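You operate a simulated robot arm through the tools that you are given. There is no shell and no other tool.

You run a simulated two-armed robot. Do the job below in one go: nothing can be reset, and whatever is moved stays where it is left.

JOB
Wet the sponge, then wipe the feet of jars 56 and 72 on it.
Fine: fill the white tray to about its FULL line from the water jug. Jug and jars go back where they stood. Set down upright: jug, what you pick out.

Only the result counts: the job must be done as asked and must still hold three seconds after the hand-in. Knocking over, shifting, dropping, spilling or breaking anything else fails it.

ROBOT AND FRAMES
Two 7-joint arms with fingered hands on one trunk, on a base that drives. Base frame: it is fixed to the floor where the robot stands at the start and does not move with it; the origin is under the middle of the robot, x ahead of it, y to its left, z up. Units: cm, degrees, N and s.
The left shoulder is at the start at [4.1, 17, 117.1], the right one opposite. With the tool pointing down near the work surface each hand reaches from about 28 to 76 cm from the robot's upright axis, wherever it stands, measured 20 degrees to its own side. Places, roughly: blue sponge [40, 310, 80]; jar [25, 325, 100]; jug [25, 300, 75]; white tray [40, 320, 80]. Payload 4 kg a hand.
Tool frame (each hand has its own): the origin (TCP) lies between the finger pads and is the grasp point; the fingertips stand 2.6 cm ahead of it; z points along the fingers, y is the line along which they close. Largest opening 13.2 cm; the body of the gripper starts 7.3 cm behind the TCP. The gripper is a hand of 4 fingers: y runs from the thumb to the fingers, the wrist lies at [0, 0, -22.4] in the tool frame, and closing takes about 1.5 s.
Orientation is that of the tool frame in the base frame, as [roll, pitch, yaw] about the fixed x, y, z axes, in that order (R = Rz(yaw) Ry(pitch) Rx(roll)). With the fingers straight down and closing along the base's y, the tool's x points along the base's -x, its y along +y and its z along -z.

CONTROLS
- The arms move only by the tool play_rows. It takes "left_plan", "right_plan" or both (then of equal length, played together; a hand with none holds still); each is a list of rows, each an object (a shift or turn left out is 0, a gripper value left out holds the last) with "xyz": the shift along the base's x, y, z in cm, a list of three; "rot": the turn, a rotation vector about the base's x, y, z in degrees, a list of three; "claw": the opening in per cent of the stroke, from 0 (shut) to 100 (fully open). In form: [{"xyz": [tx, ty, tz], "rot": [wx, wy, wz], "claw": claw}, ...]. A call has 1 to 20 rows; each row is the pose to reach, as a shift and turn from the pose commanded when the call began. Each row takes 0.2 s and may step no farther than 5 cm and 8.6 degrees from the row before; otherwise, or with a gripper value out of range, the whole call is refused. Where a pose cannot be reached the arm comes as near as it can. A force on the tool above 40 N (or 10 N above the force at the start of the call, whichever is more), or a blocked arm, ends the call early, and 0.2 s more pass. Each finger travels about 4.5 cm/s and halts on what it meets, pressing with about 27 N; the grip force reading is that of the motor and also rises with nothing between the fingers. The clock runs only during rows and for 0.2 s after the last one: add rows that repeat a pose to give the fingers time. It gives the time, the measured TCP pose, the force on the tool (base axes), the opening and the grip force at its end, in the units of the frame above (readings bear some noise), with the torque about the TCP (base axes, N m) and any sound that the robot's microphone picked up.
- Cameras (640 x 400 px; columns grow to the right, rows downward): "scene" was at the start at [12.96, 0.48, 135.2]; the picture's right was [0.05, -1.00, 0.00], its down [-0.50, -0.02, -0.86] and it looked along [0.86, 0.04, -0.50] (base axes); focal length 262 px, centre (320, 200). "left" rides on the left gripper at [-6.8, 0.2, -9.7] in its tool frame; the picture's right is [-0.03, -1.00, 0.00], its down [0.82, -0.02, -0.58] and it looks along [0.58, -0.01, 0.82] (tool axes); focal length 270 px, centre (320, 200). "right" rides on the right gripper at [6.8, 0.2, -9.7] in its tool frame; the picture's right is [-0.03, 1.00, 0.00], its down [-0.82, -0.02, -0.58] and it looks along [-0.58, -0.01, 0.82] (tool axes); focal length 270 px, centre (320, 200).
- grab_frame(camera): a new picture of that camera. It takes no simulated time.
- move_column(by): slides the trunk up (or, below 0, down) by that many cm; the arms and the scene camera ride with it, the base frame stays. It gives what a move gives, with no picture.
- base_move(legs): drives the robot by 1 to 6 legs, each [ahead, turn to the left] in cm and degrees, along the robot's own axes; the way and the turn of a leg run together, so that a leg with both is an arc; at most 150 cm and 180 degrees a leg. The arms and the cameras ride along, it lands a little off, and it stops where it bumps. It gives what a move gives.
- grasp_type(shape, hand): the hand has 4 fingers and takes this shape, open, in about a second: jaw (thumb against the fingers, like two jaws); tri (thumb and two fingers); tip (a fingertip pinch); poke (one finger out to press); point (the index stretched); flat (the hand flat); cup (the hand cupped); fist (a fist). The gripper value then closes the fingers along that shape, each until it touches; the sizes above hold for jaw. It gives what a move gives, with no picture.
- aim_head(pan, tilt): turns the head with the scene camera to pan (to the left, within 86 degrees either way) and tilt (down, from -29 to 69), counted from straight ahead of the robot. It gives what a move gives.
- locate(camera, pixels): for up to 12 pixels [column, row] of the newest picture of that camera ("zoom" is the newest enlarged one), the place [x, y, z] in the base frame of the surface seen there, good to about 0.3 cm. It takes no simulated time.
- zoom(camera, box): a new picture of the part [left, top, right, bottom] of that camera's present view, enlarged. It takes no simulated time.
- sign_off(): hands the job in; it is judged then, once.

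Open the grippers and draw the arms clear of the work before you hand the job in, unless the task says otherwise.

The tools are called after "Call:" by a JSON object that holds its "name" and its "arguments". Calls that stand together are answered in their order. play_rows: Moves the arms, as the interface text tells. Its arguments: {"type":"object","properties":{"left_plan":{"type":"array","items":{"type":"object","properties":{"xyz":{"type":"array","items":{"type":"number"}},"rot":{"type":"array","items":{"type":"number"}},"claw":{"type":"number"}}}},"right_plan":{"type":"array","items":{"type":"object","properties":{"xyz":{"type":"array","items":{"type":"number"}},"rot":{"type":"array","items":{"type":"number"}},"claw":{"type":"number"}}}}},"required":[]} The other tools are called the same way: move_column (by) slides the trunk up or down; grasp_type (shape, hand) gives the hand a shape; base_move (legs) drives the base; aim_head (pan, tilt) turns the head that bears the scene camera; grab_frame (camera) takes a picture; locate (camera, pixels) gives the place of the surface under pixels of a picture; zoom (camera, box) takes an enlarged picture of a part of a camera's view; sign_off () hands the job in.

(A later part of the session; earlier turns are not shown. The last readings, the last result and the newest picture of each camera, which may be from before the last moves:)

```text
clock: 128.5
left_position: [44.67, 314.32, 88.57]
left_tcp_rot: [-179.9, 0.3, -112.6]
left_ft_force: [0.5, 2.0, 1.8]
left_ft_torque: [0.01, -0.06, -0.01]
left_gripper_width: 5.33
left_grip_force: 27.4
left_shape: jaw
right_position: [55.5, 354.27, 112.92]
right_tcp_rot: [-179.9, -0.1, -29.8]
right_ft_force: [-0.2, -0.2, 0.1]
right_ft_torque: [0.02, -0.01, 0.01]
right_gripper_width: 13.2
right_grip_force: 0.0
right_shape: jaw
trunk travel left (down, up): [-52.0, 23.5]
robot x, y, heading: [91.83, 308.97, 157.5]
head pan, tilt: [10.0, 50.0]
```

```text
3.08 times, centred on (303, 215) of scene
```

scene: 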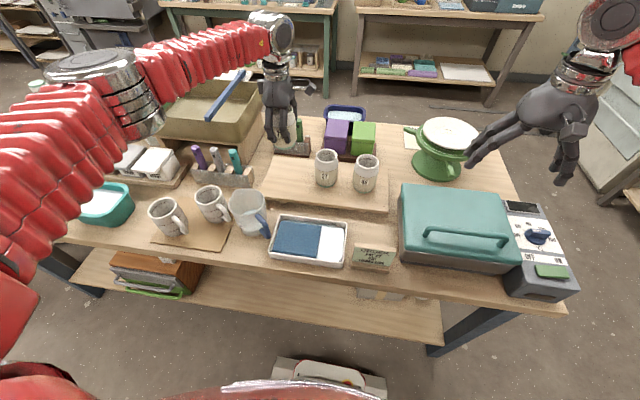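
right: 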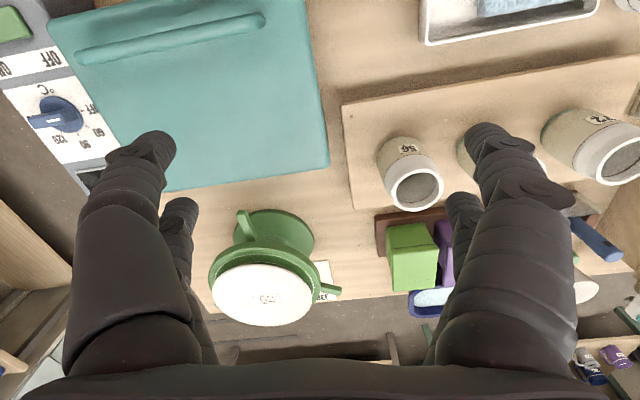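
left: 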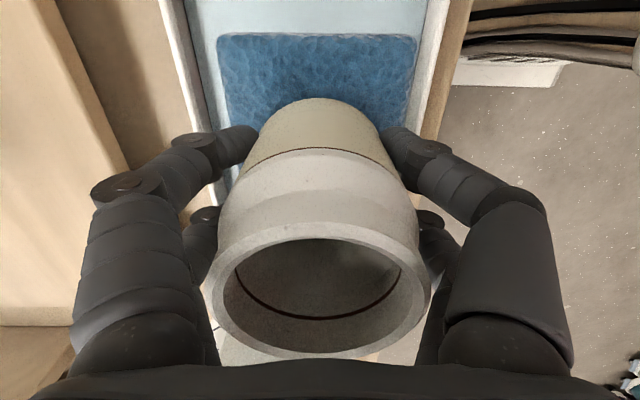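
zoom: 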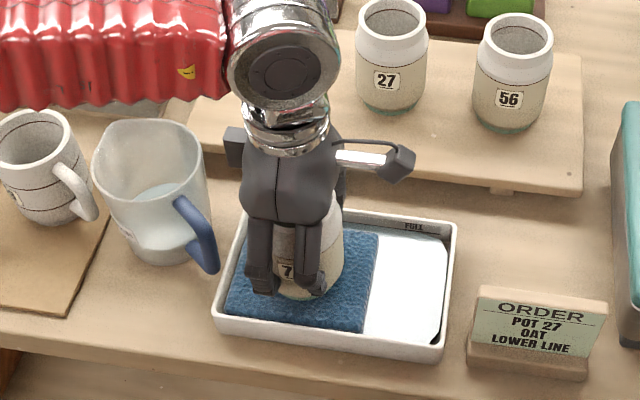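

Tray and sponge stay put; contact remains (1.8 N). I do a second set of strokes, including some front-to-back.

Call:
{"name": "play_rows", "arguments": {"left_plan": [{"xyz": [-0.2, -0.46, -0.05]}, {"xyz": [-0.4, -0.92, -0.05]}, {"xyz": [-0.6, -1.4, -0.05]}, {"xyz": [-0.2, -0.5, -0.05]}, {"xyz": [0.2, 0.46, -0.05]}, {"xyz": [0.6, 1.4, -0.05]}, {"xyz": [0.2, 0.5, -0.05]}, {"xyz": [-0.2, -0.46, -0.05]}, {"xyz": [-0.6, -1.4, -0.05]}, {"xyz": [-0.2, -0.5, -0.05]}, {"xyz": [0, 0, -0.05]}, {"xyz": [0.5, -0.2, -0.05]}, {"xyz": [0.9, -0.4, -0.05]}, {"xyz": [0.5, -0.2, -0.05]}, {"xyz": [0, 0, -0.05]}, {"xyz": [-0.5, 0.2, -0.05]}, {"xyz": [-0.9, 0.4, -0.05]}, {"xyz": [-0.5, 0.2, -0.05]}, {"xyz": [0, 0, -0.05]}]}}

Call:
{"name": "zoom", "arguments": {"camera": "scene", "box": [215, 150, 391, 280]}}

```text
clock: 132.5
left_position: [44.46, 314.27, 88.41]
left_tcp_rot: [180.0, 0.4, -112.6]
left_ft_force: [0.0, 0.0, -1.1]
left_ft_torque: [-0.06, -0.02, -0.02]
left_gripper_width: 5.37
left_grip_force: 26.8
left_shape: jaw
right_position: [55.4, 354.3, 113.07]
right_tcp_rot: [-179.9, -0.1, -29.9]
right_ft_force: [-0.5, 0.1, -0.6]
right_ft_torque: [0.04, 0.01, 0.0]
right_gripper_width: 13.18
right_grip_force: 0.1
right_shape: jaw
trunk travel left (down, up): [-52.0, 23.5]
robot x, y, heading: [91.9, 309.4, 157.5]
head pan, tilt: [10.0, 50.0]
```

```text
3.08 times, centred on (303, 215) of scene
```

zoom: 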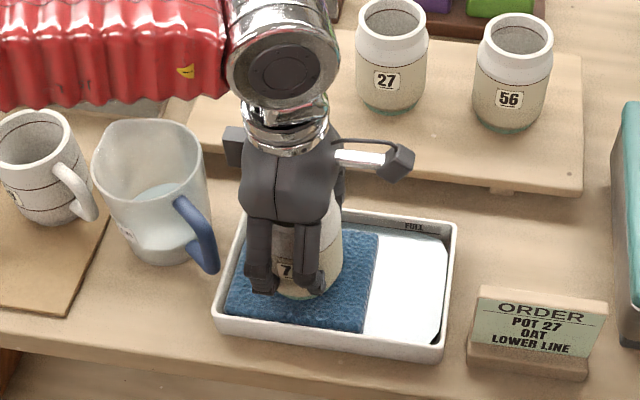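

Contact has eased (the jar slid a little in the grip). I lift it 3 cm and look whether the green glaze on its foot is gone.

Call:
{"name": "play_rows", "arguments": {"left_plan": [{"xyz": [0, 0, 1]}, {"xyz": [0, 0, 2.5]}, {"xyz": [0, 0, 4]}, {"xyz": [0, 0, 5]}, {"xyz": [0, 0, 5]}]}}

Call:
{"name": "zoom", "arguments": {"camera": "scene", "box": [265, 170, 345, 260]}}

Call:
{"name": "zoom", "arguments": {"camera": "scene", "box": [300, 140, 390, 210]}}

```text
clock: 133.7
left_position: [44.47, 314.34, 93.49]
left_tcp_rot: [-179.9, 0.2, -112.7]
left_ft_force: [-0.3, 0.8, -2.9]
left_ft_torque: [0.02, 0.0, -0.02]
left_gripper_width: 5.35
left_grip_force: 26.6
left_shape: jaw
right_position: [55.39, 354.36, 112.94]
right_tcp_rot: [-179.9, -0.1, -29.9]
right_ft_force: [-0.3, 0.3, 1.0]
right_ft_torque: [-0.01, 0.0, 0.01]
right_gripper_width: 13.2
right_grip_force: 0.1
right_shape: jaw
trunk travel left (down, up): [-52.0, 23.5]
robot x, y, heading: [92.03, 309.21, 157.4]
head pan, tilt: [10.0, 50.0]
```

```text
4.44 times, centred on (305, 215) of scene
```

zoom: 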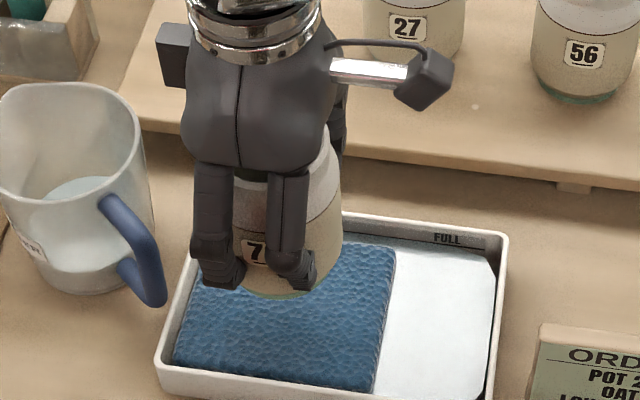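

```text
5.71 times, centred on (345, 175) of scene
```

zoom: 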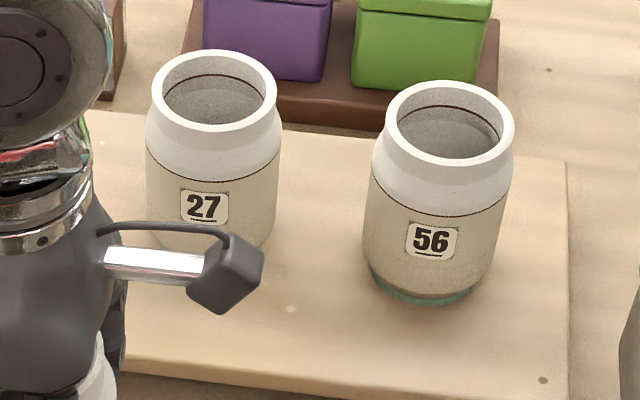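

Jar 72's foot at about (285,293) of the zoom shows a faint green arc. I zoom in closer on it.

Call:
{"name": "zoom", "arguments": {"camera": "scene", "box": [295, 215, 351, 245]}}

Call:
{"name": "zoom", "arguments": {"camera": "scene", "box": [300, 210, 340, 240]}}

```text
11.43 times, centred on (323, 230) of scene
```

zoom: 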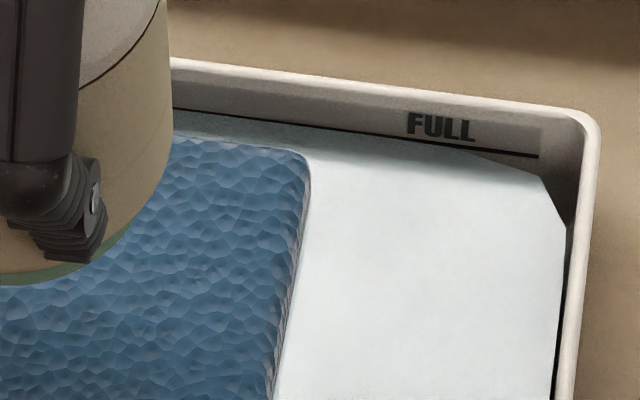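

```text
13.33 times, centred on (320, 225) of scene
```

zoom: 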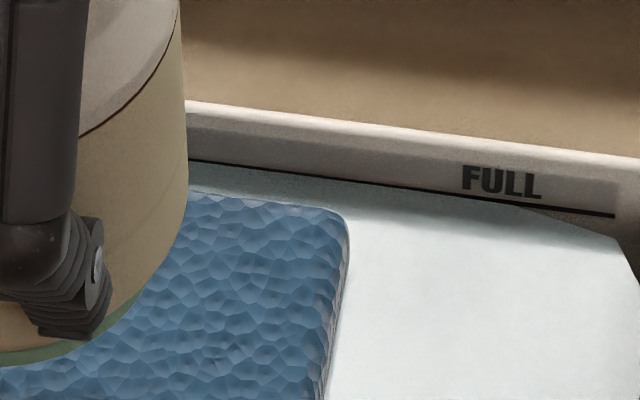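

I compare with the unwiped foot of jar 56 at the same magnification.

Call:
{"name": "zoom", "arguments": {"camera": "scene", "box": [345, 170, 385, 200]}}

Call:
{"name": "zoom", "arguments": {"camera": "scene", "box": [280, 215, 320, 245]}}

```text
13.33 times, centred on (365, 185) of scene
```

zoom: 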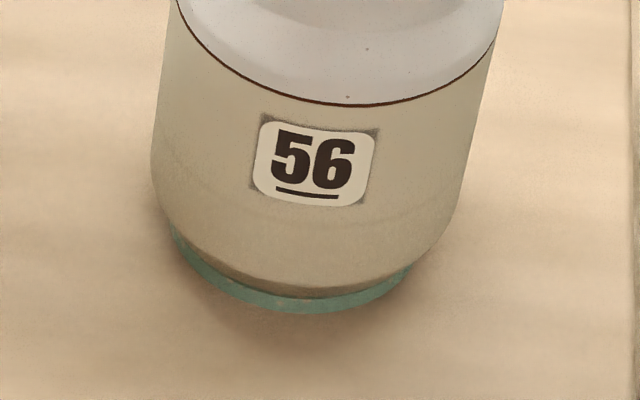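

```text
13.33 times, centred on (300, 230) of scene
```

zoom: 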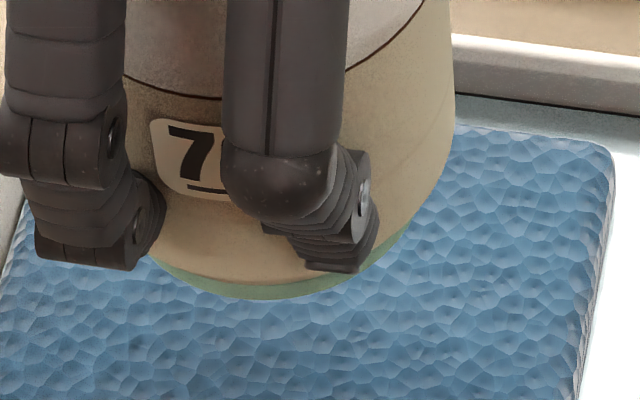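

The foot of 72 is paler than 56's teal but still tinted, so more wiping is needed. I go back down with firmer contact and stroke more.

Call:
{"name": "play_rows", "arguments": {"left_plan": [{"xyz": [0, 0, -2]}, {"xyz": [0, 0, -4]}, {"xyz": [0, 0, -4.8]}, {"xyz": [0, 0, -5.1]}, {"xyz": [0, 0, -5.25]}, {"xyz": [-0.4, -0.92, -5.25]}, {"xyz": [-0.7, -1.6, -5.25]}, {"xyz": [-0.3, -0.7, -5.25]}, {"xyz": [0.1, 0.2, -5.25]}, {"xyz": [0.5, 1.1, -5.25]}, {"xyz": [0.7, 1.6, -5.25]}, {"xyz": [0.3, 0.7, -5.25]}, {"xyz": [-0.1, -0.2, -5.25]}, {"xyz": [-0.5, -1.1, -5.25]}, {"xyz": [-0.7, -1.6, -5.25]}, {"xyz": [-0.3, -0.7, -5.25]}, {"xyz": [0, 0, -5.25]}]}}

Call:
{"name": "grab_frame", "arguments": {"camera": "scene"}}

```text
clock: 137.3
left_position: [44.42, 314.09, 88.37]
left_tcp_rot: [180.0, 0.1, -112.5]
left_ft_force: [-5.4, -11.1, 26.8]
left_ft_torque: [-0.14, 0.05, -0.02]
left_gripper_width: 5.36
left_grip_force: 27.3
left_shape: jaw
right_position: [55.6, 354.35, 113.08]
right_tcp_rot: [-179.9, -0.2, -30.0]
right_ft_force: [0.3, 0.2, 0.5]
right_ft_torque: [-0.04, -0.02, 0.01]
right_gripper_width: 13.22
right_grip_force: 0.1
right_shape: jaw
trunk travel left (down, up): [-52.0, 23.5]
robot x, y, heading: [91.78, 309.3, 157.4]
head pan, tilt: [10.0, 50.0]
```

```text
taken
```

scene: 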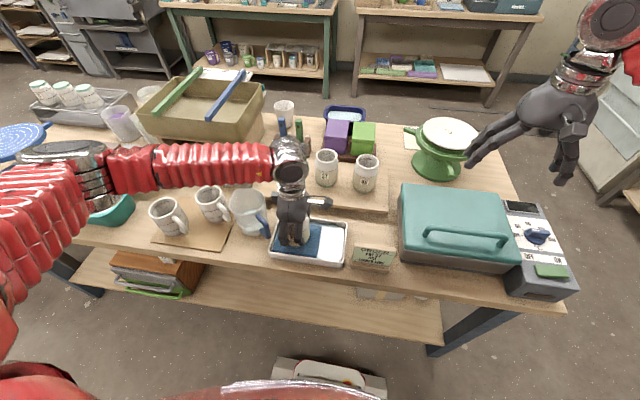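

The push is now 27 N – too firm. I ease up 0.25 cm at once and check the tray's place.

Call:
{"name": "play_rows", "arguments": {"left_plan": [{"xyz": [0, 0, 0.15]}, {"xyz": [0, 0, 0.25]}]}}

Call:
{"name": "zoom", "arguments": {"camera": "scene", "box": [255, 200, 367, 280]}}

Call:
{"name": "locate", "arguments": {"camera": "zoom", "pixels": [[496, 118], [470, 332], [112, 262], [375, 200], [340, 250]]}}

```text
clock: 137.9
left_position: [44.59, 314.2, 88.35]
left_tcp_rot: [-179.8, 0.3, -112.6]
left_ft_force: [-5.3, -3.4, 8.3]
left_ft_torque: [-0.08, 0.15, 0.03]
left_gripper_width: 5.34
left_grip_force: 27.1
left_shape: jaw
right_position: [55.45, 354.25, 112.95]
right_tcp_rot: [-179.8, -0.1, -29.9]
right_ft_force: [0.1, 1.0, 0.2]
right_ft_torque: [-0.05, 0.01, 0.02]
right_gripper_width: 13.21
right_grip_force: 0.0
right_shape: jaw
trunk travel left (down, up): [-52.0, 23.5]
robot x, y, heading: [91.81, 309.28, 157.3]
head pan, tilt: [10.0, 50.0]
```

```text
5.00 times, centred on (311, 240) of scene
```

zoom: 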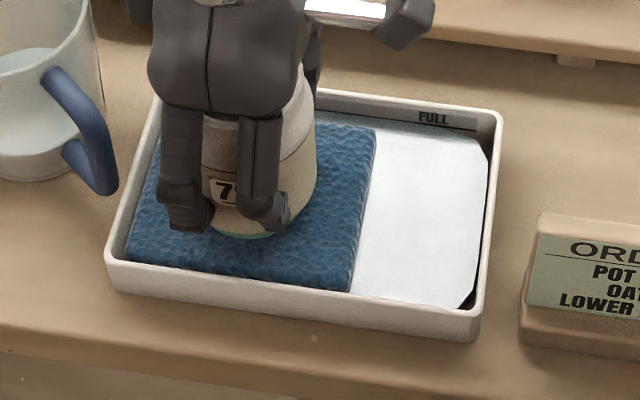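

```text
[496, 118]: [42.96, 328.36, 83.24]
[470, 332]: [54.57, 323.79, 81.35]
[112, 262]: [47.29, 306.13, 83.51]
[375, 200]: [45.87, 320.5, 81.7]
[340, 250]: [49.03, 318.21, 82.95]
```

The tray has not moved. At this lighter contact I continue with strokes.

Call:
{"name": "play_rows", "arguments": {"left_plan": [{"xyz": [-0.4, -0.92, 0]}, {"xyz": [-0.7, -1.6, 0]}, {"xyz": [-0.3, -0.7, 0]}, {"xyz": [0.1, 0.2, 0]}, {"xyz": [0.5, 1.1, 0]}, {"xyz": [0.7, 1.6, 0]}, {"xyz": [0.3, 0.7, 0]}, {"xyz": [-0.1, -0.2, 0]}, {"xyz": [-0.5, -1.1, 0]}, {"xyz": [-0.7, -1.6, 0]}, {"xyz": [-0.3, -0.7, 0]}, {"xyz": [0, 0, 0]}, {"xyz": [0.6, -0.25, 0]}, {"xyz": [1, -0.4, 0]}, {"xyz": [0.4, -0.2, 0]}, {"xyz": [-0.2, 0.1, 0]}, {"xyz": [-0.8, 0.3, 0]}, {"xyz": [-0.4, 0.2, 0]}, {"xyz": [0, 0, 0]}]}}

Call:
{"name": "play_rows", "arguments": {"left_plan": [{"xyz": [0, 0, 1]}, {"xyz": [0, 0, 3]}, {"xyz": [0, 0, 5]}, {"xyz": [0, 0, 7]}, {"xyz": [0, 0, 7]}]}}

Call:
{"name": "grab_frame", "arguments": {"camera": "scene"}}

Call:
{"name": "zoom", "arguments": {"camera": "scene", "box": [265, 170, 345, 260]}}

```text
clock: 141.9
left_position: [44.44, 314.15, 88.59]
left_tcp_rot: [-179.9, 0.4, -112.6]
left_ft_force: [0.4, 0.8, -3.0]
left_ft_torque: [0.02, -0.02, 0.02]
left_gripper_width: 5.37
left_grip_force: 27.2
left_shape: jaw
right_position: [55.5, 354.23, 113.02]
right_tcp_rot: [-179.8, -0.1, -29.9]
right_ft_force: [0.5, -0.5, 0.7]
right_ft_torque: [-0.02, -0.01, 0.01]
right_gripper_width: 13.18
right_grip_force: 0.0
right_shape: jaw
trunk travel left (down, up): [-52.0, 23.5]
robot x, y, heading: [91.93, 309.39, 157.2]
head pan, tilt: [10.0, 50.0]
```

```text
clock: 143.1
left_position: [44.6, 314.2, 95.59]
left_tcp_rot: [-179.9, 0.3, -112.7]
left_ft_force: [0.1, -0.2, -4.6]
left_ft_torque: [0.02, 0.03, -0.01]
left_gripper_width: 5.34
left_grip_force: 27.1
left_shape: jaw
right_position: [55.37, 354.29, 112.99]
right_tcp_rot: [-179.7, -0.1, -29.9]
right_ft_force: [0.1, 0.4, 0.4]
right_ft_torque: [0.01, 0.01, 0.03]
right_gripper_width: 13.21
right_grip_force: 0.0
right_shape: jaw
trunk travel left (down, up): [-52.0, 23.5]
robot x, y, heading: [92.16, 309.08, 157.6]
head pan, tilt: [10.0, 50.0]
```

```text
taken
```

scene: 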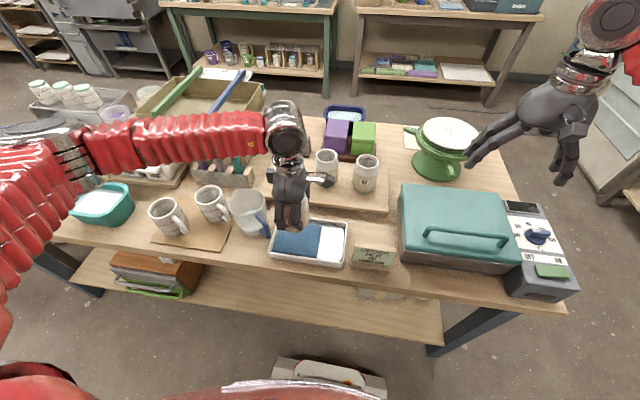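

```text
4.44 times, centred on (305, 215) of scene
```

zoom: 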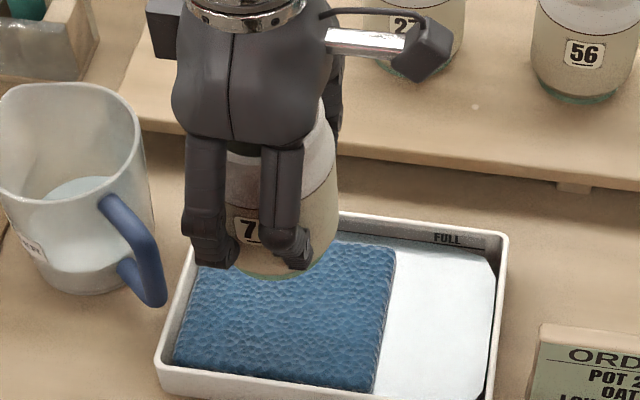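

I look closely at the foot of 72 again.

Call:
{"name": "zoom", "arguments": {"camera": "scene", "box": [280, 205, 320, 235]}}

```text
13.33 times, centred on (300, 220) of scene
```

zoom: 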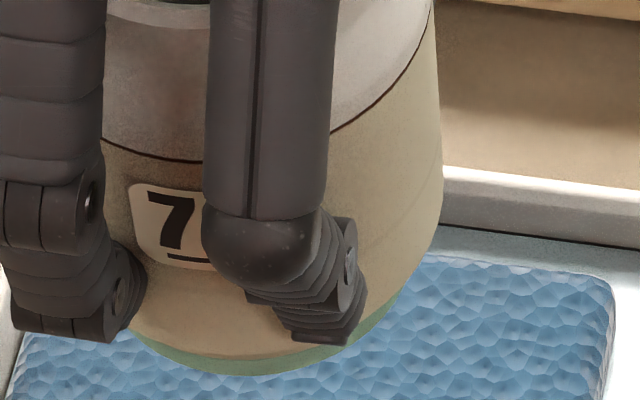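

The foot still looks tinted and the last strokes were barely in contact (force −3 N = jar's weight). I lower again to z≈88.4, check the contact force first.

Call:
{"name": "play_rows", "arguments": {"left_plan": [{"xyz": [0, 0, -2]}, {"xyz": [0, 0, -4.5]}, {"xyz": [0, 0, -6]}, {"xyz": [0, 0, -6.8]}, {"xyz": [0, 0, -7.1]}, {"xyz": [0, 0, -7.2]}, {"xyz": [0, 0, -7.2]}, {"xyz": [0, 0, -7.2]}]}}

```text
clock: 144.9
left_position: [44.45, 314.22, 88.35]
left_tcp_rot: [180.0, 0.3, -112.7]
left_ft_force: [-0.4, -0.5, 11.7]
left_ft_torque: [-0.09, -0.04, -0.03]
left_gripper_width: 5.36
left_grip_force: 27.1
left_shape: jaw
right_position: [55.44, 354.27, 113.09]
right_tcp_rot: [-179.9, -0.1, -29.9]
right_ft_force: [0.0, -0.6, -0.3]
right_ft_torque: [0.01, -0.03, -0.01]
right_gripper_width: 13.18
right_grip_force: 0.1
right_shape: jaw
trunk travel left (down, up): [-52.0, 23.5]
robot x, y, heading: [91.84, 309.36, 157.4]
head pan, tilt: [10.0, 50.0]
```

Contact force 12 N. I make three stroke cycles at this height and check.

Call:
{"name": "play_rows", "arguments": {"left_plan": [{"xyz": [-0.3, -0.7, 0.03]}, {"xyz": [-0.65, -1.55, 0.03]}, {"xyz": [-0.3, -0.7, 0.03]}, {"xyz": [0, 0, 0.03]}, {"xyz": [0.3, 0.7, 0.03]}, {"xyz": [0.65, 1.55, 0.03]}, {"xyz": [0.3, 0.7, 0.03]}, {"xyz": [0, 0, 0.03]}, {"xyz": [-0.3, -0.7, 0.03]}, {"xyz": [-0.65, -1.55, 0.03]}, {"xyz": [-0.3, -0.7, 0.03]}, {"xyz": [0, 0, 0.03]}, {"xyz": [0.3, 0.7, 0.03]}, {"xyz": [0.65, 1.55, 0.03]}, {"xyz": [0.3, 0.7, 0.03]}, {"xyz": [0, 0, 0.03]}]}}

Call:
{"name": "zoom", "arguments": {"camera": "scene", "box": [255, 200, 367, 280]}}

```text
clock: 148.3
left_position: [44.64, 314.3, 88.36]
left_tcp_rot: [-179.8, 0.3, -112.8]
left_ft_force: [5.0, 7.5, 17.1]
left_ft_torque: [0.04, -0.11, 0.08]
left_gripper_width: 5.36
left_grip_force: 27.1
left_shape: jaw
right_position: [55.61, 354.21, 113.18]
right_tcp_rot: [-179.9, 0.0, -29.9]
right_ft_force: [0.6, -0.9, 0.5]
right_ft_torque: [-0.02, -0.03, -0.01]
right_gripper_width: 13.22
right_grip_force: 0.0
right_shape: jaw
trunk travel left (down, up): [-52.0, 23.5]
robot x, y, heading: [92.03, 309.35, 157.6]
head pan, tilt: [10.0, 50.0]
```

```text
5.00 times, centred on (311, 240) of scene
```

zoom: 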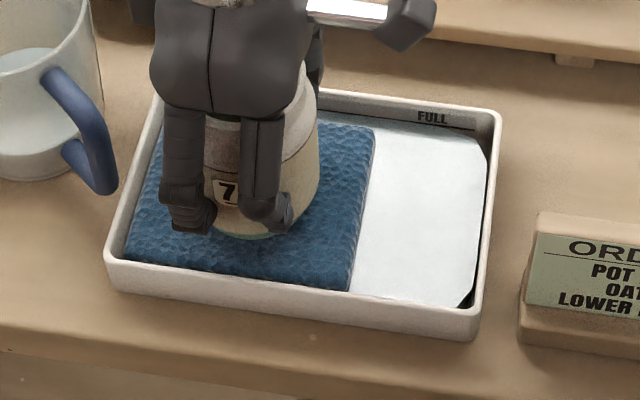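

Steady contact throughout and the tray is unmoved. I lift jar 72 and carry it back over its place.

Call:
{"name": "play_rows", "arguments": {"left_plan": [{"xyz": [0, 0, 1]}, {"xyz": [0, 0, 3]}, {"xyz": [0, 0, 5.5]}, {"xyz": [0, 0, 8]}, {"xyz": [0, 0, 10.5]}, {"xyz": [0, 0, 13]}, {"xyz": [0, 0, 14.6]}, {"xyz": [-1.5, 0.1, 14.6]}, {"xyz": [-4, 0.2, 14.6]}, {"xyz": [-6.5, 0.3, 14.6]}, {"xyz": [-9, 0.5, 14.6]}, {"xyz": [-11.5, 0.6, 14.6]}, {"xyz": [-14, 0.7, 14.6]}, {"xyz": [-16.5, 0.8, 14.6]}, {"xyz": [-19, 0.9, 14.6]}, {"xyz": [-21.5, 1.1, 14.6]}, {"xyz": [-22.7, 1.1, 14.6]}, {"xyz": [-22.7, 1.1, 14.6]}]}}

Call:
{"name": "grab_frame", "arguments": {"camera": "scene"}}

Call:
{"name": "zoom", "arguments": {"camera": "scene", "box": [250, 110, 390, 210]}}

```text
clock: 152.1
left_position: [21.87, 315.25, 103.05]
left_tcp_rot: [-179.9, 0.3, -112.7]
left_ft_force: [-0.9, -0.2, -3.0]
left_ft_torque: [0.0, 0.02, 0.02]
left_gripper_width: 5.36
left_grip_force: 26.9
left_shape: jaw
right_position: [55.21, 354.39, 113.02]
right_tcp_rot: [-179.9, -0.1, -29.9]
right_ft_force: [-1.0, 0.0, 1.0]
right_ft_torque: [0.0, 0.02, 0.01]
right_gripper_width: 13.2
right_grip_force: 0.0
right_shape: jaw
trunk travel left (down, up): [-52.0, 23.5]
robot x, y, heading: [92.35, 309.61, 157.4]
head pan, tilt: [10.0, 50.0]
```

```text
taken
```

scene: 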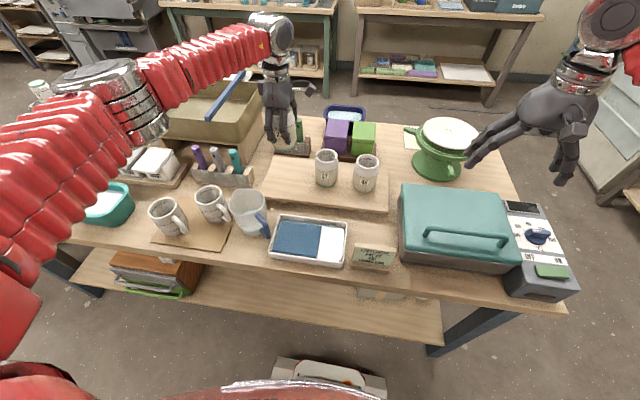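

```text
4.00 times, centred on (320, 160) of scene
```

zoom: 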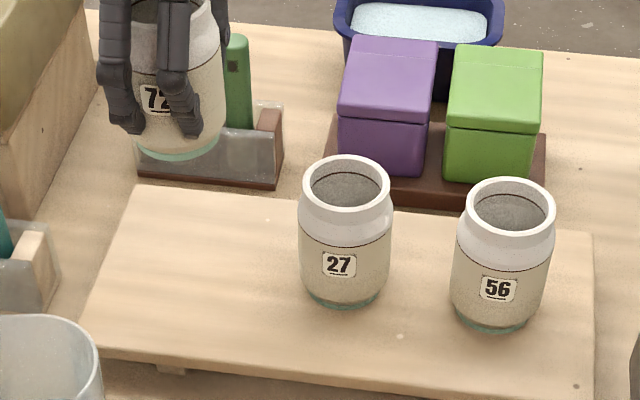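

I zoom on the feet of 72 (about (292,148) in the scene) and of 27/56 for a fair comparison.

Call:
{"name": "zoom", "arguments": {"camera": "scene", "box": [270, 125, 310, 155]}}

Call:
{"name": "zoom", "arguments": {"camera": "scene", "box": [310, 160, 350, 190]}}

```text
13.33 times, centred on (290, 140) of scene
```

zoom: 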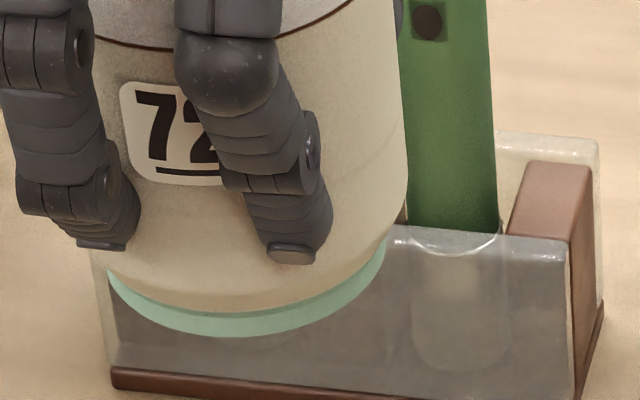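

```text
13.33 times, centred on (330, 175) of scene
```

zoom: 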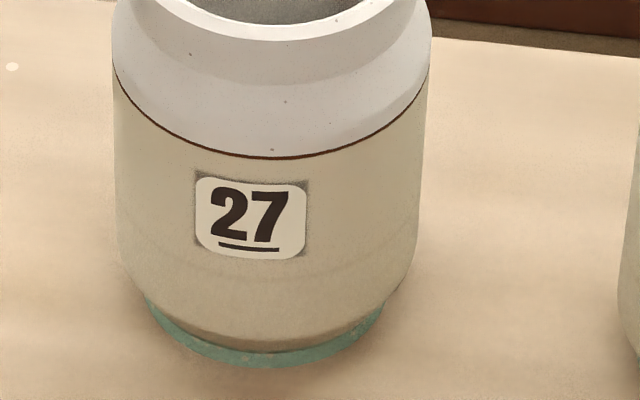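

The ring on 72 looks lighter mint than 27's, but the light differs; I'll compare with 56 when that one is lifted unwiped. Now I set 72 down on its place.

Call:
{"name": "play_rows", "arguments": {"left_plan": [{"xyz": [0, 0, -2]}, {"xyz": [0, 0, -5]}, {"xyz": [0, 0, -8]}, {"xyz": [0, 0, -10.5]}, {"xyz": [0, 0, -12]}, {"xyz": [0, 0, -13]}, {"xyz": [0, 0, -13.4]}, {"xyz": [0, 0, -13.6]}, {"xyz": [0, 0, -13.6]}]}}

Call:
{"name": "zoom", "arguments": {"camera": "scene", "box": [250, 110, 390, 210]}}

```text
clock: 154.1
left_position: [21.9, 315.38, 89.42]
left_tcp_rot: [-179.8, 0.2, -112.7]
left_ft_force: [-0.5, 0.1, -2.6]
left_ft_torque: [0.03, -0.02, 0.01]
left_gripper_width: 5.36
left_grip_force: 27.0
left_shape: jaw
right_position: [55.25, 354.3, 112.97]
right_tcp_rot: [-179.9, -0.1, -29.9]
right_ft_force: [0.5, -0.8, -0.5]
right_ft_torque: [0.01, 0.02, 0.0]
right_gripper_width: 13.18
right_grip_force: 0.0
right_shape: jaw
trunk travel left (down, up): [-52.0, 23.5]
robot x, y, heading: [92.01, 309.15, 157.0]
head pan, tilt: [10.0, 50.0]
```

```text
4.00 times, centred on (320, 160) of scene
```

zoom: 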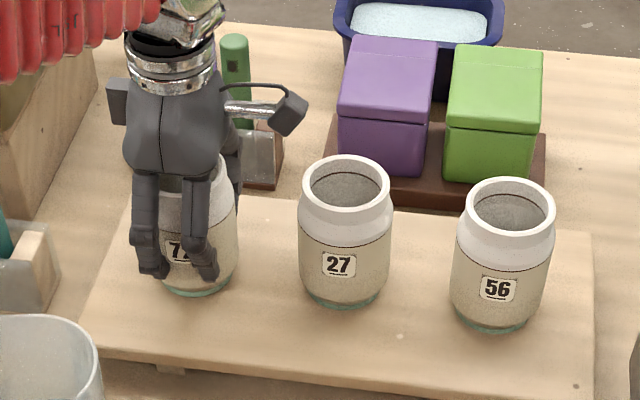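

Just above the riser: I zoom on 72's foot in nearly the same light as 27's.

Call:
{"name": "zoom", "arguments": {"camera": "scene", "box": [285, 160, 345, 200]}}

```text
10.00 times, centred on (315, 180) of scene
```

zoom: 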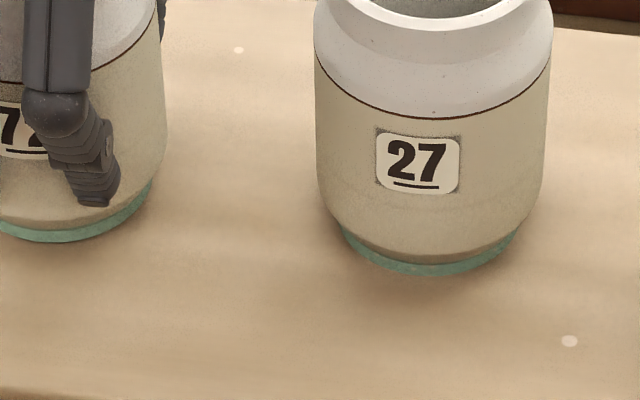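

The rings look alike, so the green band tells nothing; I want to see the underside. I lift 72 clear and bring it up in front of and above the head camera, keeping it upright.

Call:
{"name": "play_rows", "arguments": {"left_plan": [{"xyz": [0, 0, 2]}, {"xyz": [0, 0, 5]}, {"xyz": [0, 0, 9]}, {"xyz": [0, 0, 13.6]}, {"xyz": [1.5, -0.5, 17.6]}, {"xyz": [3, -1, 21.6]}, {"xyz": [4.5, -1.6, 25.6]}, {"xyz": [6, -2.2, 29.6]}, {"xyz": [7.5, -2.8, 33.6]}, {"xyz": [9, -3.3, 37.6]}, {"xyz": [10.5, -3.9, 41.6]}, {"xyz": [12, -4.4, 45.6]}, {"xyz": [14, -5.1, 49.6]}, {"xyz": [16, -5.8, 53.6]}, {"xyz": [18, -6.6, 57.6]}, {"xyz": [20, -7.3, 61.6]}, {"xyz": [22, -8, 65.6]}, {"xyz": [24, -8.8, 69.6]}, {"xyz": [26, -9.4, 73.6]}, {"xyz": [27.3, -9.9, 78]}]}}

Call:
{"name": "aim_head", "arguments": {"pan": 36, "tilt": -20}}

Call:
{"name": "grab_frame", "arguments": {"camera": "scene"}}

```text
clock: 158.3
left_position: [48.9, 306.0, 157.19]
left_tcp_rot: [180.0, 0.3, -112.7]
left_ft_force: [-0.5, -0.5, -2.8]
left_ft_torque: [0.02, 0.0, 0.01]
left_gripper_width: 5.32
left_grip_force: 26.7
left_shape: jaw
left hand out of reach, approached as far as the arm can: row 18, 19, 20
right_position: [55.42, 354.2, 112.97]
right_tcp_rot: [-179.8, -0.1, -29.9]
right_ft_force: [-0.6, -0.5, -1.3]
right_ft_torque: [-0.01, 0.01, -0.02]
right_gripper_width: 13.19
right_grip_force: 0.1
right_shape: jaw
trunk travel left (down, up): [-52.0, 23.5]
robot x, y, heading: [92.02, 309.66, 157.5]
head pan, tilt: [10.0, 50.0]
```

```text
clock: 159.7
left_position: [48.64, 305.95, 157.13]
left_tcp_rot: [-180.0, 0.4, -112.8]
left_ft_force: [0.1, 1.0, -3.3]
left_ft_torque: [0.0, 0.0, -0.03]
left_gripper_width: 5.32
left_grip_force: 26.9
left_shape: jaw
right_position: [55.31, 354.29, 113.02]
right_tcp_rot: [-179.8, -0.1, -29.8]
right_ft_force: [-0.6, 0.1, -0.4]
right_ft_torque: [-0.02, 0.02, -0.02]
right_gripper_width: 13.2
right_grip_force: 0.1
right_shape: jaw
trunk travel left (down, up): [-52.0, 23.5]
robot x, y, heading: [91.87, 309.39, 157.5]
head pan, tilt: [36.0, -20.0]
```

```text
taken
```

scene: 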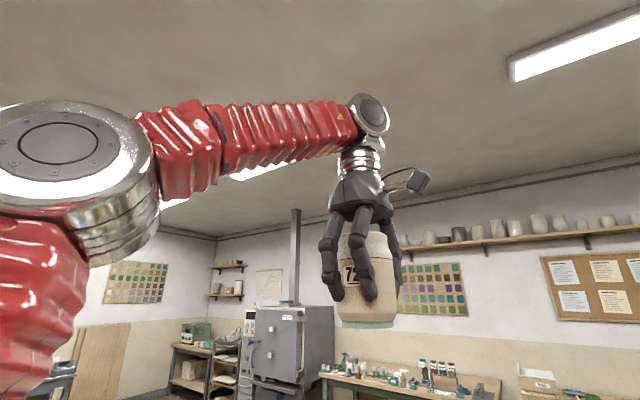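

The jar is seen from a little below at (365,300). I zoom on its foot.

Call:
{"name": "zoom", "arguments": {"camera": "scene", "box": [325, 280, 405, 335]}}

```text
7.27 times, centred on (365, 308) of scene
```

zoom: 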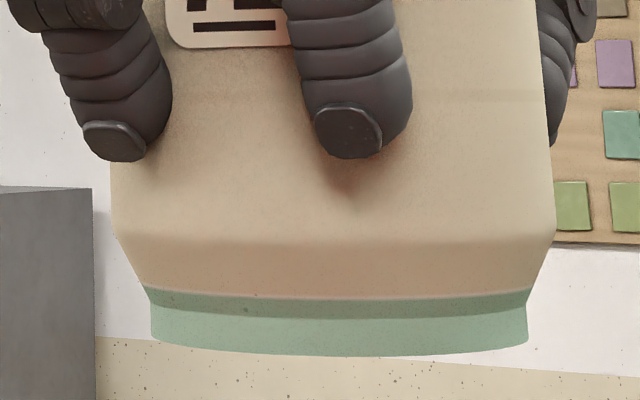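

The foot band is plain green all round (likely wax resist). I look into the jar with the left camera, to know whether tilting it to see the underside is harmless.

Call:
{"name": "zoom", "arguments": {"camera": "left", "box": [180, 80, 460, 370]}}

```text
1.38 times, centred on (320, 225) of left
```

zoom: 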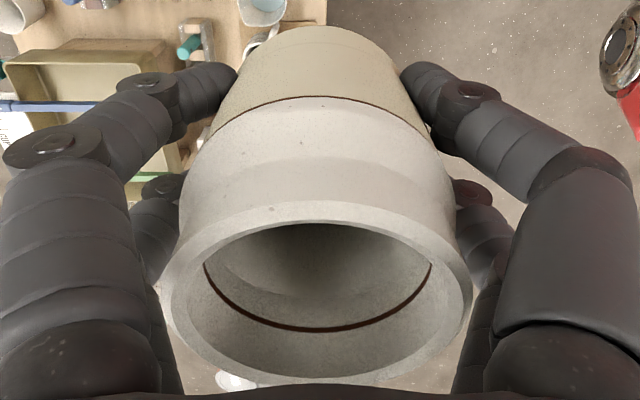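

The jar is empty, so a tilt is harmless. I lower it a bit and tilt its base 40° towards the head camera.

Call:
{"name": "play_rows", "arguments": {"left_plan": [{"xyz": [0, 0, -3]}, {"xyz": [0, 0, -6], "rot": [6, -2.5, 0]}, {"xyz": [0, 0, -8], "rot": [12, -5, 0]}, {"xyz": [0, 0, -8], "rot": [18, -7.5, 0]}, {"xyz": [0, 0, -8], "rot": [24, -10, 0]}, {"xyz": [0, 0, -8], "rot": [30, -12.5, 0]}, {"xyz": [0, 0, -8], "rot": [37, -15.4, 0]}, {"xyz": [0, 0, -8], "rot": [37, -15.4, 0]}]}}

Call:
{"name": "aim_head", "arguments": {"pan": 38, "tilt": 0}}

Call:
{"name": "grab_frame", "arguments": {"camera": "scene"}}

```text
clock: 161.5
left_position: [48.67, 306.17, 148.92]
left_tcp_rot: [-179.9, 40.4, -112.6]
left_ft_force: [-0.3, 0.5, -3.1]
left_ft_torque: [-0.02, 0.02, 0.02]
left_gripper_width: 5.32
left_grip_force: 26.4
left_shape: jaw
right_position: [55.45, 354.31, 113.0]
right_tcp_rot: [-180.0, -0.1, -29.9]
right_ft_force: [-0.2, -0.6, -0.3]
right_ft_torque: [-0.04, 0.03, 0.0]
right_gripper_width: 13.21
right_grip_force: 0.1
right_shape: jaw
trunk travel left (down, up): [-52.0, 23.5]
robot x, y, heading: [91.92, 309.37, 157.5]
head pan, tilt: [36.0, -20.0]
```

```text
clock: 162.4
left_position: [48.71, 306.2, 148.88]
left_tcp_rot: [-179.9, 40.3, -112.5]
left_ft_force: [0.2, -0.1, -3.2]
left_ft_torque: [0.01, 0.01, 0.0]
left_gripper_width: 5.34
left_grip_force: 27.1
left_shape: jaw
right_position: [55.37, 354.41, 112.95]
right_tcp_rot: [-179.9, -0.1, -29.9]
right_ft_force: [-0.2, 0.0, -0.3]
right_ft_torque: [0.02, 0.0, 0.04]
right_gripper_width: 13.19
right_grip_force: 0.0
right_shape: jaw
trunk travel left (down, up): [-52.0, 23.5]
robot x, y, heading: [92.07, 309.41, 157.5]
head pan, tilt: [38.0, 0.0]
```

```text
taken
```

scene: 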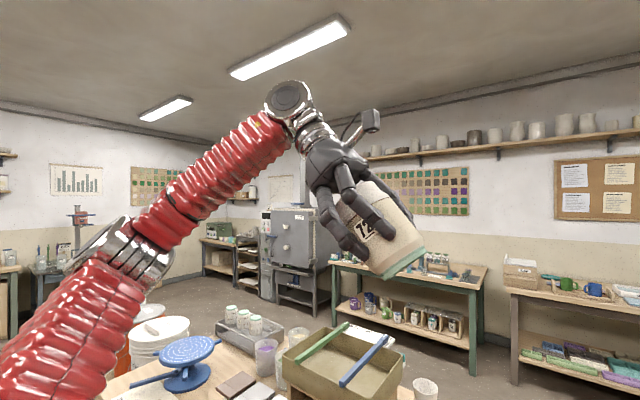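

The base faces right, edge-on. I turn the hand about the vertical by −45° to bring the base towards the camera.

Call:
{"name": "play_rows", "arguments": {"left_plan": [{"rot": [0, 0, -8]}, {"rot": [0, 0, -16]}, {"rot": [0, 0, -24]}, {"rot": [0, 0, -32]}, {"rot": [0, 0, -40]}, {"rot": [0, 0, -46]}, {"rot": [0, 0, -46]}]}}

Call:
{"name": "grab_frame", "arguments": {"camera": "scene"}}

Call:
{"name": "zoom", "arguments": {"camera": "scene", "box": [340, 200, 460, 290]}}

```text
clock: 164.0
left_position: [49.18, 306.52, 148.4]
left_tcp_rot: [179.9, 40.4, -158.7]
left_ft_force: [0.9, 0.1, -2.9]
left_ft_torque: [0.01, 0.02, 0.0]
left_gripper_width: 5.32
left_grip_force: 26.7
left_shape: jaw
left hand out of reach, approached as far as the arm can: row 6, 7
right_position: [55.53, 354.25, 113.0]
right_tcp_rot: [-179.8, -0.1, -29.9]
right_ft_force: [-0.8, -0.7, -0.1]
right_ft_torque: [-0.02, 0.04, 0.02]
right_gripper_width: 13.19
right_grip_force: 0.0
right_shape: jaw
trunk travel left (down, up): [-52.0, 23.5]
robot x, y, heading: [91.79, 309.3, 157.6]
head pan, tilt: [38.0, 0.0]
```

```text
taken
```

scene: 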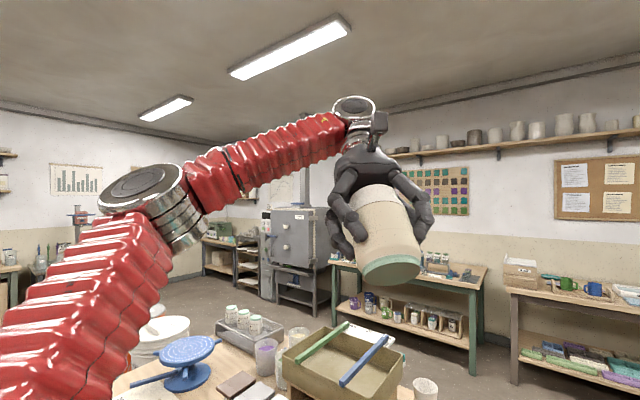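

```text
4.44 times, centred on (400, 245) of scene
```

zoom: 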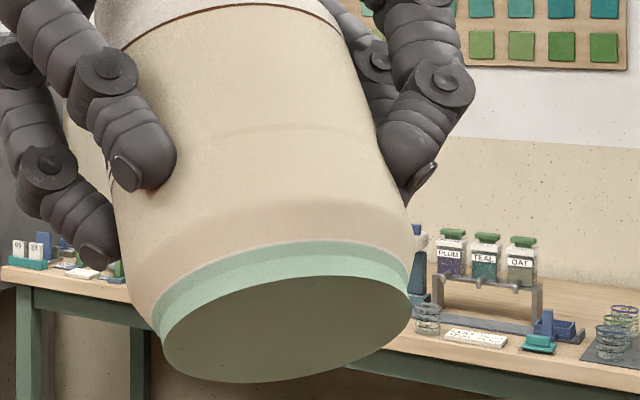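

The underside is uniform, with no residue seen. I turn and tilt the jar back upright.

Call:
{"name": "play_rows", "arguments": {"left_plan": [{"rot": [0, 0, 8]}, {"rot": [0, 0, 16]}, {"rot": [0, 0, 24]}, {"rot": [0, 0, 32]}, {"rot": [0, 0, 40]}, {"rot": [0, 0, 46]}, {"rot": [0, 0, 46]}]}}

Call:
{"name": "play_rows", "arguments": {"left_plan": [{"rot": [-6, 2.5, 0]}, {"rot": [-12, 5, 0]}, {"rot": [-18, 7.5, 0]}, {"rot": [-24, 10, 0]}, {"rot": [-30, 12.5, 0]}, {"rot": [-37, 15.4, 0]}, {"rot": [-37, 15.4, 0]}]}}

```text
clock: 165.6
left_position: [49.15, 306.4, 148.34]
left_tcp_rot: [-179.9, 40.4, -112.6]
left_ft_force: [-0.2, 0.0, -3.3]
left_ft_torque: [0.02, -0.02, -0.03]
left_gripper_width: 5.31
left_grip_force: 27.0
left_shape: jaw
right_position: [55.26, 354.3, 113.01]
right_tcp_rot: [-179.8, -0.1, -30.0]
right_ft_force: [-0.1, -0.5, 0.0]
right_ft_torque: [0.0, 0.02, 0.03]
right_gripper_width: 13.21
right_grip_force: 0.1
right_shape: jaw
trunk travel left (down, up): [-52.0, 23.5]
robot x, y, heading: [92.02, 309.33, 157.5]
head pan, tilt: [38.0, 0.0]
```

```text
clock: 167.2
left_position: [49.11, 306.33, 148.27]
left_tcp_rot: [-179.9, 0.2, -112.7]
left_ft_force: [-0.3, -0.7, -3.3]
left_ft_torque: [0.04, -0.01, 0.0]
left_gripper_width: 5.31
left_grip_force: 26.9
left_shape: jaw
right_position: [55.27, 354.19, 112.83]
right_tcp_rot: [-179.7, -0.2, -29.9]
right_ft_force: [-0.1, -0.5, -0.8]
right_ft_torque: [-0.01, -0.02, 0.01]
right_gripper_width: 13.2
right_grip_force: 0.2
right_shape: jaw
trunk travel left (down, up): [-52.0, 23.5]
robot x, y, heading: [91.91, 309.33, 157.1]
head pan, tilt: [38.0, 0.0]
```

Upright again. I carry it back to above its place at z≈103.

Call:
{"name": "play_rows", "arguments": {"left_plan": [{"xyz": [-2.1, 0.7, -3.5]}, {"xyz": [-4.2, 1.4, -7]}, {"xyz": [-6.3, 2.1, -10.5]}, {"xyz": [-8.4, 2.8, -14]}, {"xyz": [-10.5, 3.5, -17.5]}, {"xyz": [-12.6, 4.1, -21]}, {"xyz": [-14.7, 4.8, -24.5]}, {"xyz": [-16.8, 5.5, -28]}, {"xyz": [-18.9, 6.2, -31.5]}, {"xyz": [-21, 6.9, -35]}, {"xyz": [-23.1, 7.6, -38.5]}, {"xyz": [-25.2, 8.3, -42]}, {"xyz": [-26.8, 8.8, -44.5]}, {"xyz": [-27.25, 8.95, -45.2]}, {"xyz": [-27.25, 8.95, -45.2]}]}}

Call:
{"name": "aim_head", "arguments": {"pan": 10, "tilt": 50}}

Call:
{"name": "grab_frame", "arguments": {"camera": "scene"}}

Call:
{"name": "grab_frame", "arguments": {"camera": "left"}}

```text
clock: 170.4
left_position: [21.97, 315.31, 103.02]
left_tcp_rot: [-179.9, 0.4, -112.7]
left_ft_force: [-0.4, -0.1, -3.9]
left_ft_torque: [0.04, 0.01, -0.01]
left_gripper_width: 5.32
left_grip_force: 27.3
left_shape: jaw
right_position: [55.44, 354.33, 112.93]
right_tcp_rot: [-179.7, -0.1, -29.9]
right_ft_force: [0.4, -0.3, -0.3]
right_ft_torque: [-0.05, 0.01, 0.0]
right_gripper_width: 13.2
right_grip_force: 0.0
right_shape: jaw
trunk travel left (down, up): [-52.0, 23.5]
robot x, y, heading: [91.88, 309.47, 157.5]
head pan, tilt: [38.0, 0.0]
```

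```text
clock: 171.6
left_position: [21.88, 315.37, 103.2]
left_tcp_rot: [-179.9, 0.3, -112.6]
left_ft_force: [-0.9, 0.0, -4.5]
left_ft_torque: [0.0, -0.01, 0.01]
left_gripper_width: 5.35
left_grip_force: 27.0
left_shape: jaw
right_position: [55.39, 354.26, 113.0]
right_tcp_rot: [-179.8, -0.2, -29.9]
right_ft_force: [0.2, 0.4, 0.5]
right_ft_torque: [-0.02, 0.01, -0.04]
right_gripper_width: 13.21
right_grip_force: 0.1
right_shape: jaw
trunk travel left (down, up): [-52.0, 23.5]
robot x, y, heading: [91.98, 309.47, 157.6]
head pan, tilt: [10.0, 50.0]
```

```text
taken
```

scene: 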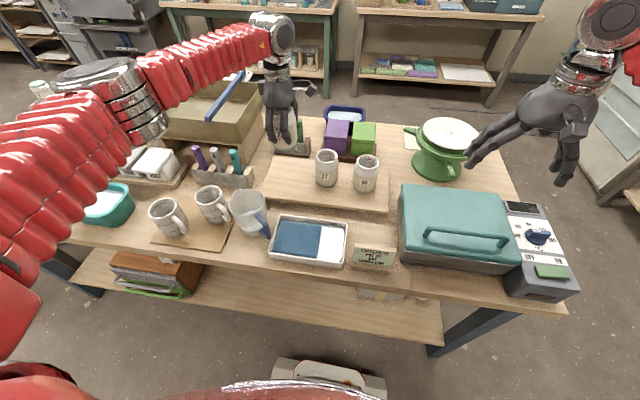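

```text
taken
```

left: 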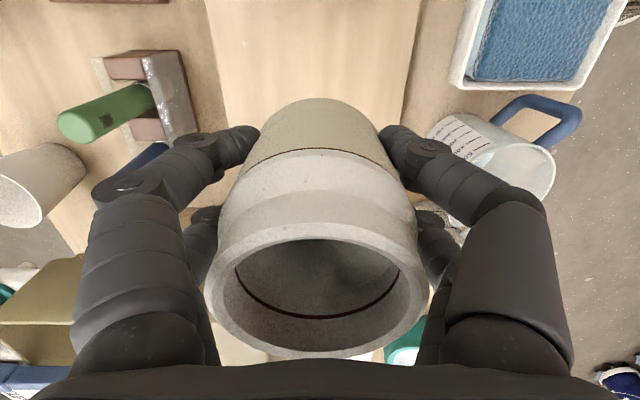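

I lower jar 72 to its place, slowly at the end.

Call:
{"name": "play_rows", "arguments": {"left_plan": [{"xyz": [-0.05, -0.1, -2]}, {"xyz": [-0.05, -0.1, -5]}, {"xyz": [-0.05, -0.1, -8]}, {"xyz": [-0.05, -0.1, -10.5]}, {"xyz": [-0.05, -0.1, -12]}, {"xyz": [-0.05, -0.1, -13]}, {"xyz": [-0.05, -0.1, -13.4]}, {"xyz": [-0.05, -0.1, -13.6]}, {"xyz": [-0.05, -0.1, -13.8]}, {"xyz": [-0.05, -0.1, -14]}, {"xyz": [-0.05, -0.1, -14]}]}}

```text
clock: 173.9
left_position: [21.95, 315.43, 89.15]
left_tcp_rot: [-179.9, 0.3, -112.7]
left_ft_force: [-0.1, 0.0, -0.7]
left_ft_torque: [-0.05, 0.05, -0.01]
left_gripper_width: 5.3
left_grip_force: 26.9
left_shape: jaw
right_position: [55.36, 354.37, 113.08]
right_tcp_rot: [-179.9, -0.1, -29.9]
right_ft_force: [0.3, 0.0, 0.0]
right_ft_torque: [-0.01, -0.02, -0.02]
right_gripper_width: 13.17
right_grip_force: 0.1
right_shape: jaw
trunk travel left (down, up): [-52.0, 23.5]
robot x, y, heading: [92.1, 309.35, 157.3]
head pan, tilt: [10.0, 50.0]
```

Touching (force −0.7 N), within 0.2 cm of its old place. I settle 0.1 cm more and open to 80 %.

Call:
{"name": "play_rows", "arguments": {"left_plan": [{"xyz": [-0.05, -0.1, -0.1]}, {"xyz": [-0.05, -0.1, -0.1]}, {"xyz": [-0.05, -0.1, -0.1], "claw": 45}, {"xyz": [-0.05, -0.1, -0.1], "claw": 55}, {"xyz": [-0.05, -0.1, -0.1], "claw": 68}, {"xyz": [-0.05, -0.1, -0.1], "claw": 80}, {"xyz": [-0.05, -0.1, -0.1], "claw": 80}, {"xyz": [-0.05, -0.1, -0.1], "claw": 80}]}}

Call:
{"name": "play_rows", "arguments": {"left_plan": [{"xyz": [0, 0, 1]}, {"xyz": [0, 0, 3]}, {"xyz": [0, 0, 6]}, {"xyz": [0, 0, 9]}, {"xyz": [0, 0, 12]}, {"xyz": [0, 0, 15]}, {"xyz": [0, 0, 18]}, {"xyz": [0, 0, 21]}, {"xyz": [0, 0, 21]}]}}

Call:
{"name": "grab_frame", "arguments": {"camera": "left"}}

Call:
{"name": "zoom", "arguments": {"camera": "scene", "box": [250, 110, 390, 210]}}

```text
clock: 175.8
left_position: [21.82, 315.26, 89.07]
left_tcp_rot: [-179.8, 0.2, -112.7]
left_ft_force: [0.5, 0.5, -0.4]
left_ft_torque: [0.02, 0.03, 0.03]
left_gripper_width: 10.53
left_grip_force: 0.2
left_shape: jaw
right_position: [55.46, 354.38, 112.95]
right_tcp_rot: [-180.0, -0.1, -29.9]
right_ft_force: [0.3, -0.1, 0.8]
right_ft_torque: [0.01, 0.04, 0.03]
right_gripper_width: 13.22
right_grip_force: 0.0
right_shape: jaw
trunk travel left (down, up): [-52.0, 23.5]
robot x, y, heading: [92.51, 309.58, 157.7]
head pan, tilt: [10.0, 50.0]
```

```text
clock: 177.8
left_position: [21.92, 315.19, 110.01]
left_tcp_rot: [-179.7, 0.3, -112.6]
left_ft_force: [0.1, -0.7, 0.1]
left_ft_torque: [0.01, 0.0, -0.04]
left_gripper_width: 10.54
left_grip_force: 0.0
left_shape: jaw
right_position: [55.52, 354.41, 112.98]
right_tcp_rot: [-179.8, -0.2, -30.0]
right_ft_force: [-0.4, -0.8, 0.2]
right_ft_torque: [0.01, 0.0, 0.01]
right_gripper_width: 13.19
right_grip_force: 0.0
right_shape: jaw
trunk travel left (down, up): [-52.0, 23.5]
robot x, y, heading: [92.12, 309.41, 157.2]
head pan, tilt: [10.0, 50.0]
```

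```text
taken
```

left: 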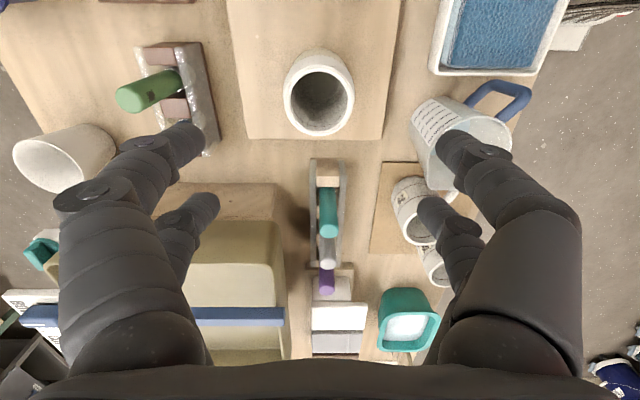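

```text
4.00 times, centred on (320, 160) of scene
```

zoom: 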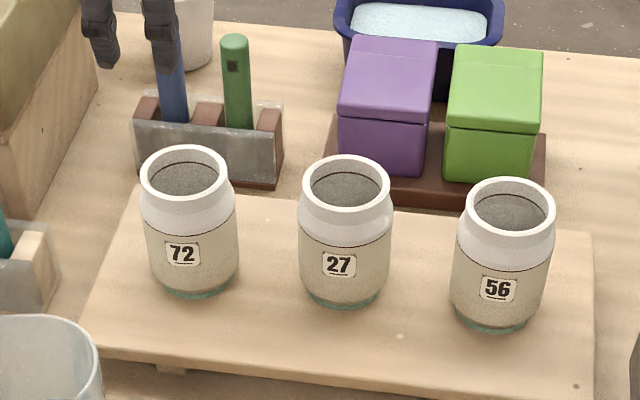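

Jar 72 is back in place, upright. Now I move over jar 56 at height 110.

Call:
{"name": "play_rows", "arguments": {"left_plan": [{"xyz": [1.5, 3.7, 0]}, {"xyz": [3, 7.5, 0]}, {"xyz": [4.5, 11.2, 0]}, {"xyz": [6, 15, 0]}, {"xyz": [7.5, 18.7, 0]}, {"xyz": [9, 22.4, 0]}, {"xyz": [9, 22.4, 0]}, {"xyz": [9, 22.4, 0]}]}}

Call:
{"name": "grab_frame", "arguments": {"camera": "left"}}

```text
clock: 179.6
left_position: [31.83, 335.73, 109.91]
left_tcp_rot: [-179.9, 0.3, -112.6]
left_ft_force: [0.6, -0.1, 0.0]
left_ft_torque: [0.04, 0.02, -0.02]
left_gripper_width: 10.54
left_grip_force: 0.1
left_shape: jaw
left hand out of reach, approached as far as the arm can: row 5, 6, 7, 8
right_position: [55.45, 354.33, 112.94]
right_tcp_rot: [-179.8, -0.1, -29.9]
right_ft_force: [-1.1, -0.1, -0.7]
right_ft_torque: [-0.03, 0.01, -0.01]
right_gripper_width: 13.19
right_grip_force: 0.1
right_shape: jaw
trunk travel left (down, up): [-52.0, 23.5]
robot x, y, heading: [92.07, 309.49, 157.5]
head pan, tilt: [10.0, 50.0]
```

```text
taken
```

left: 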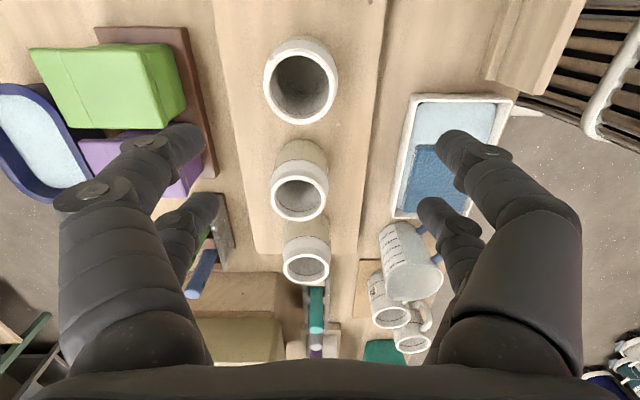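

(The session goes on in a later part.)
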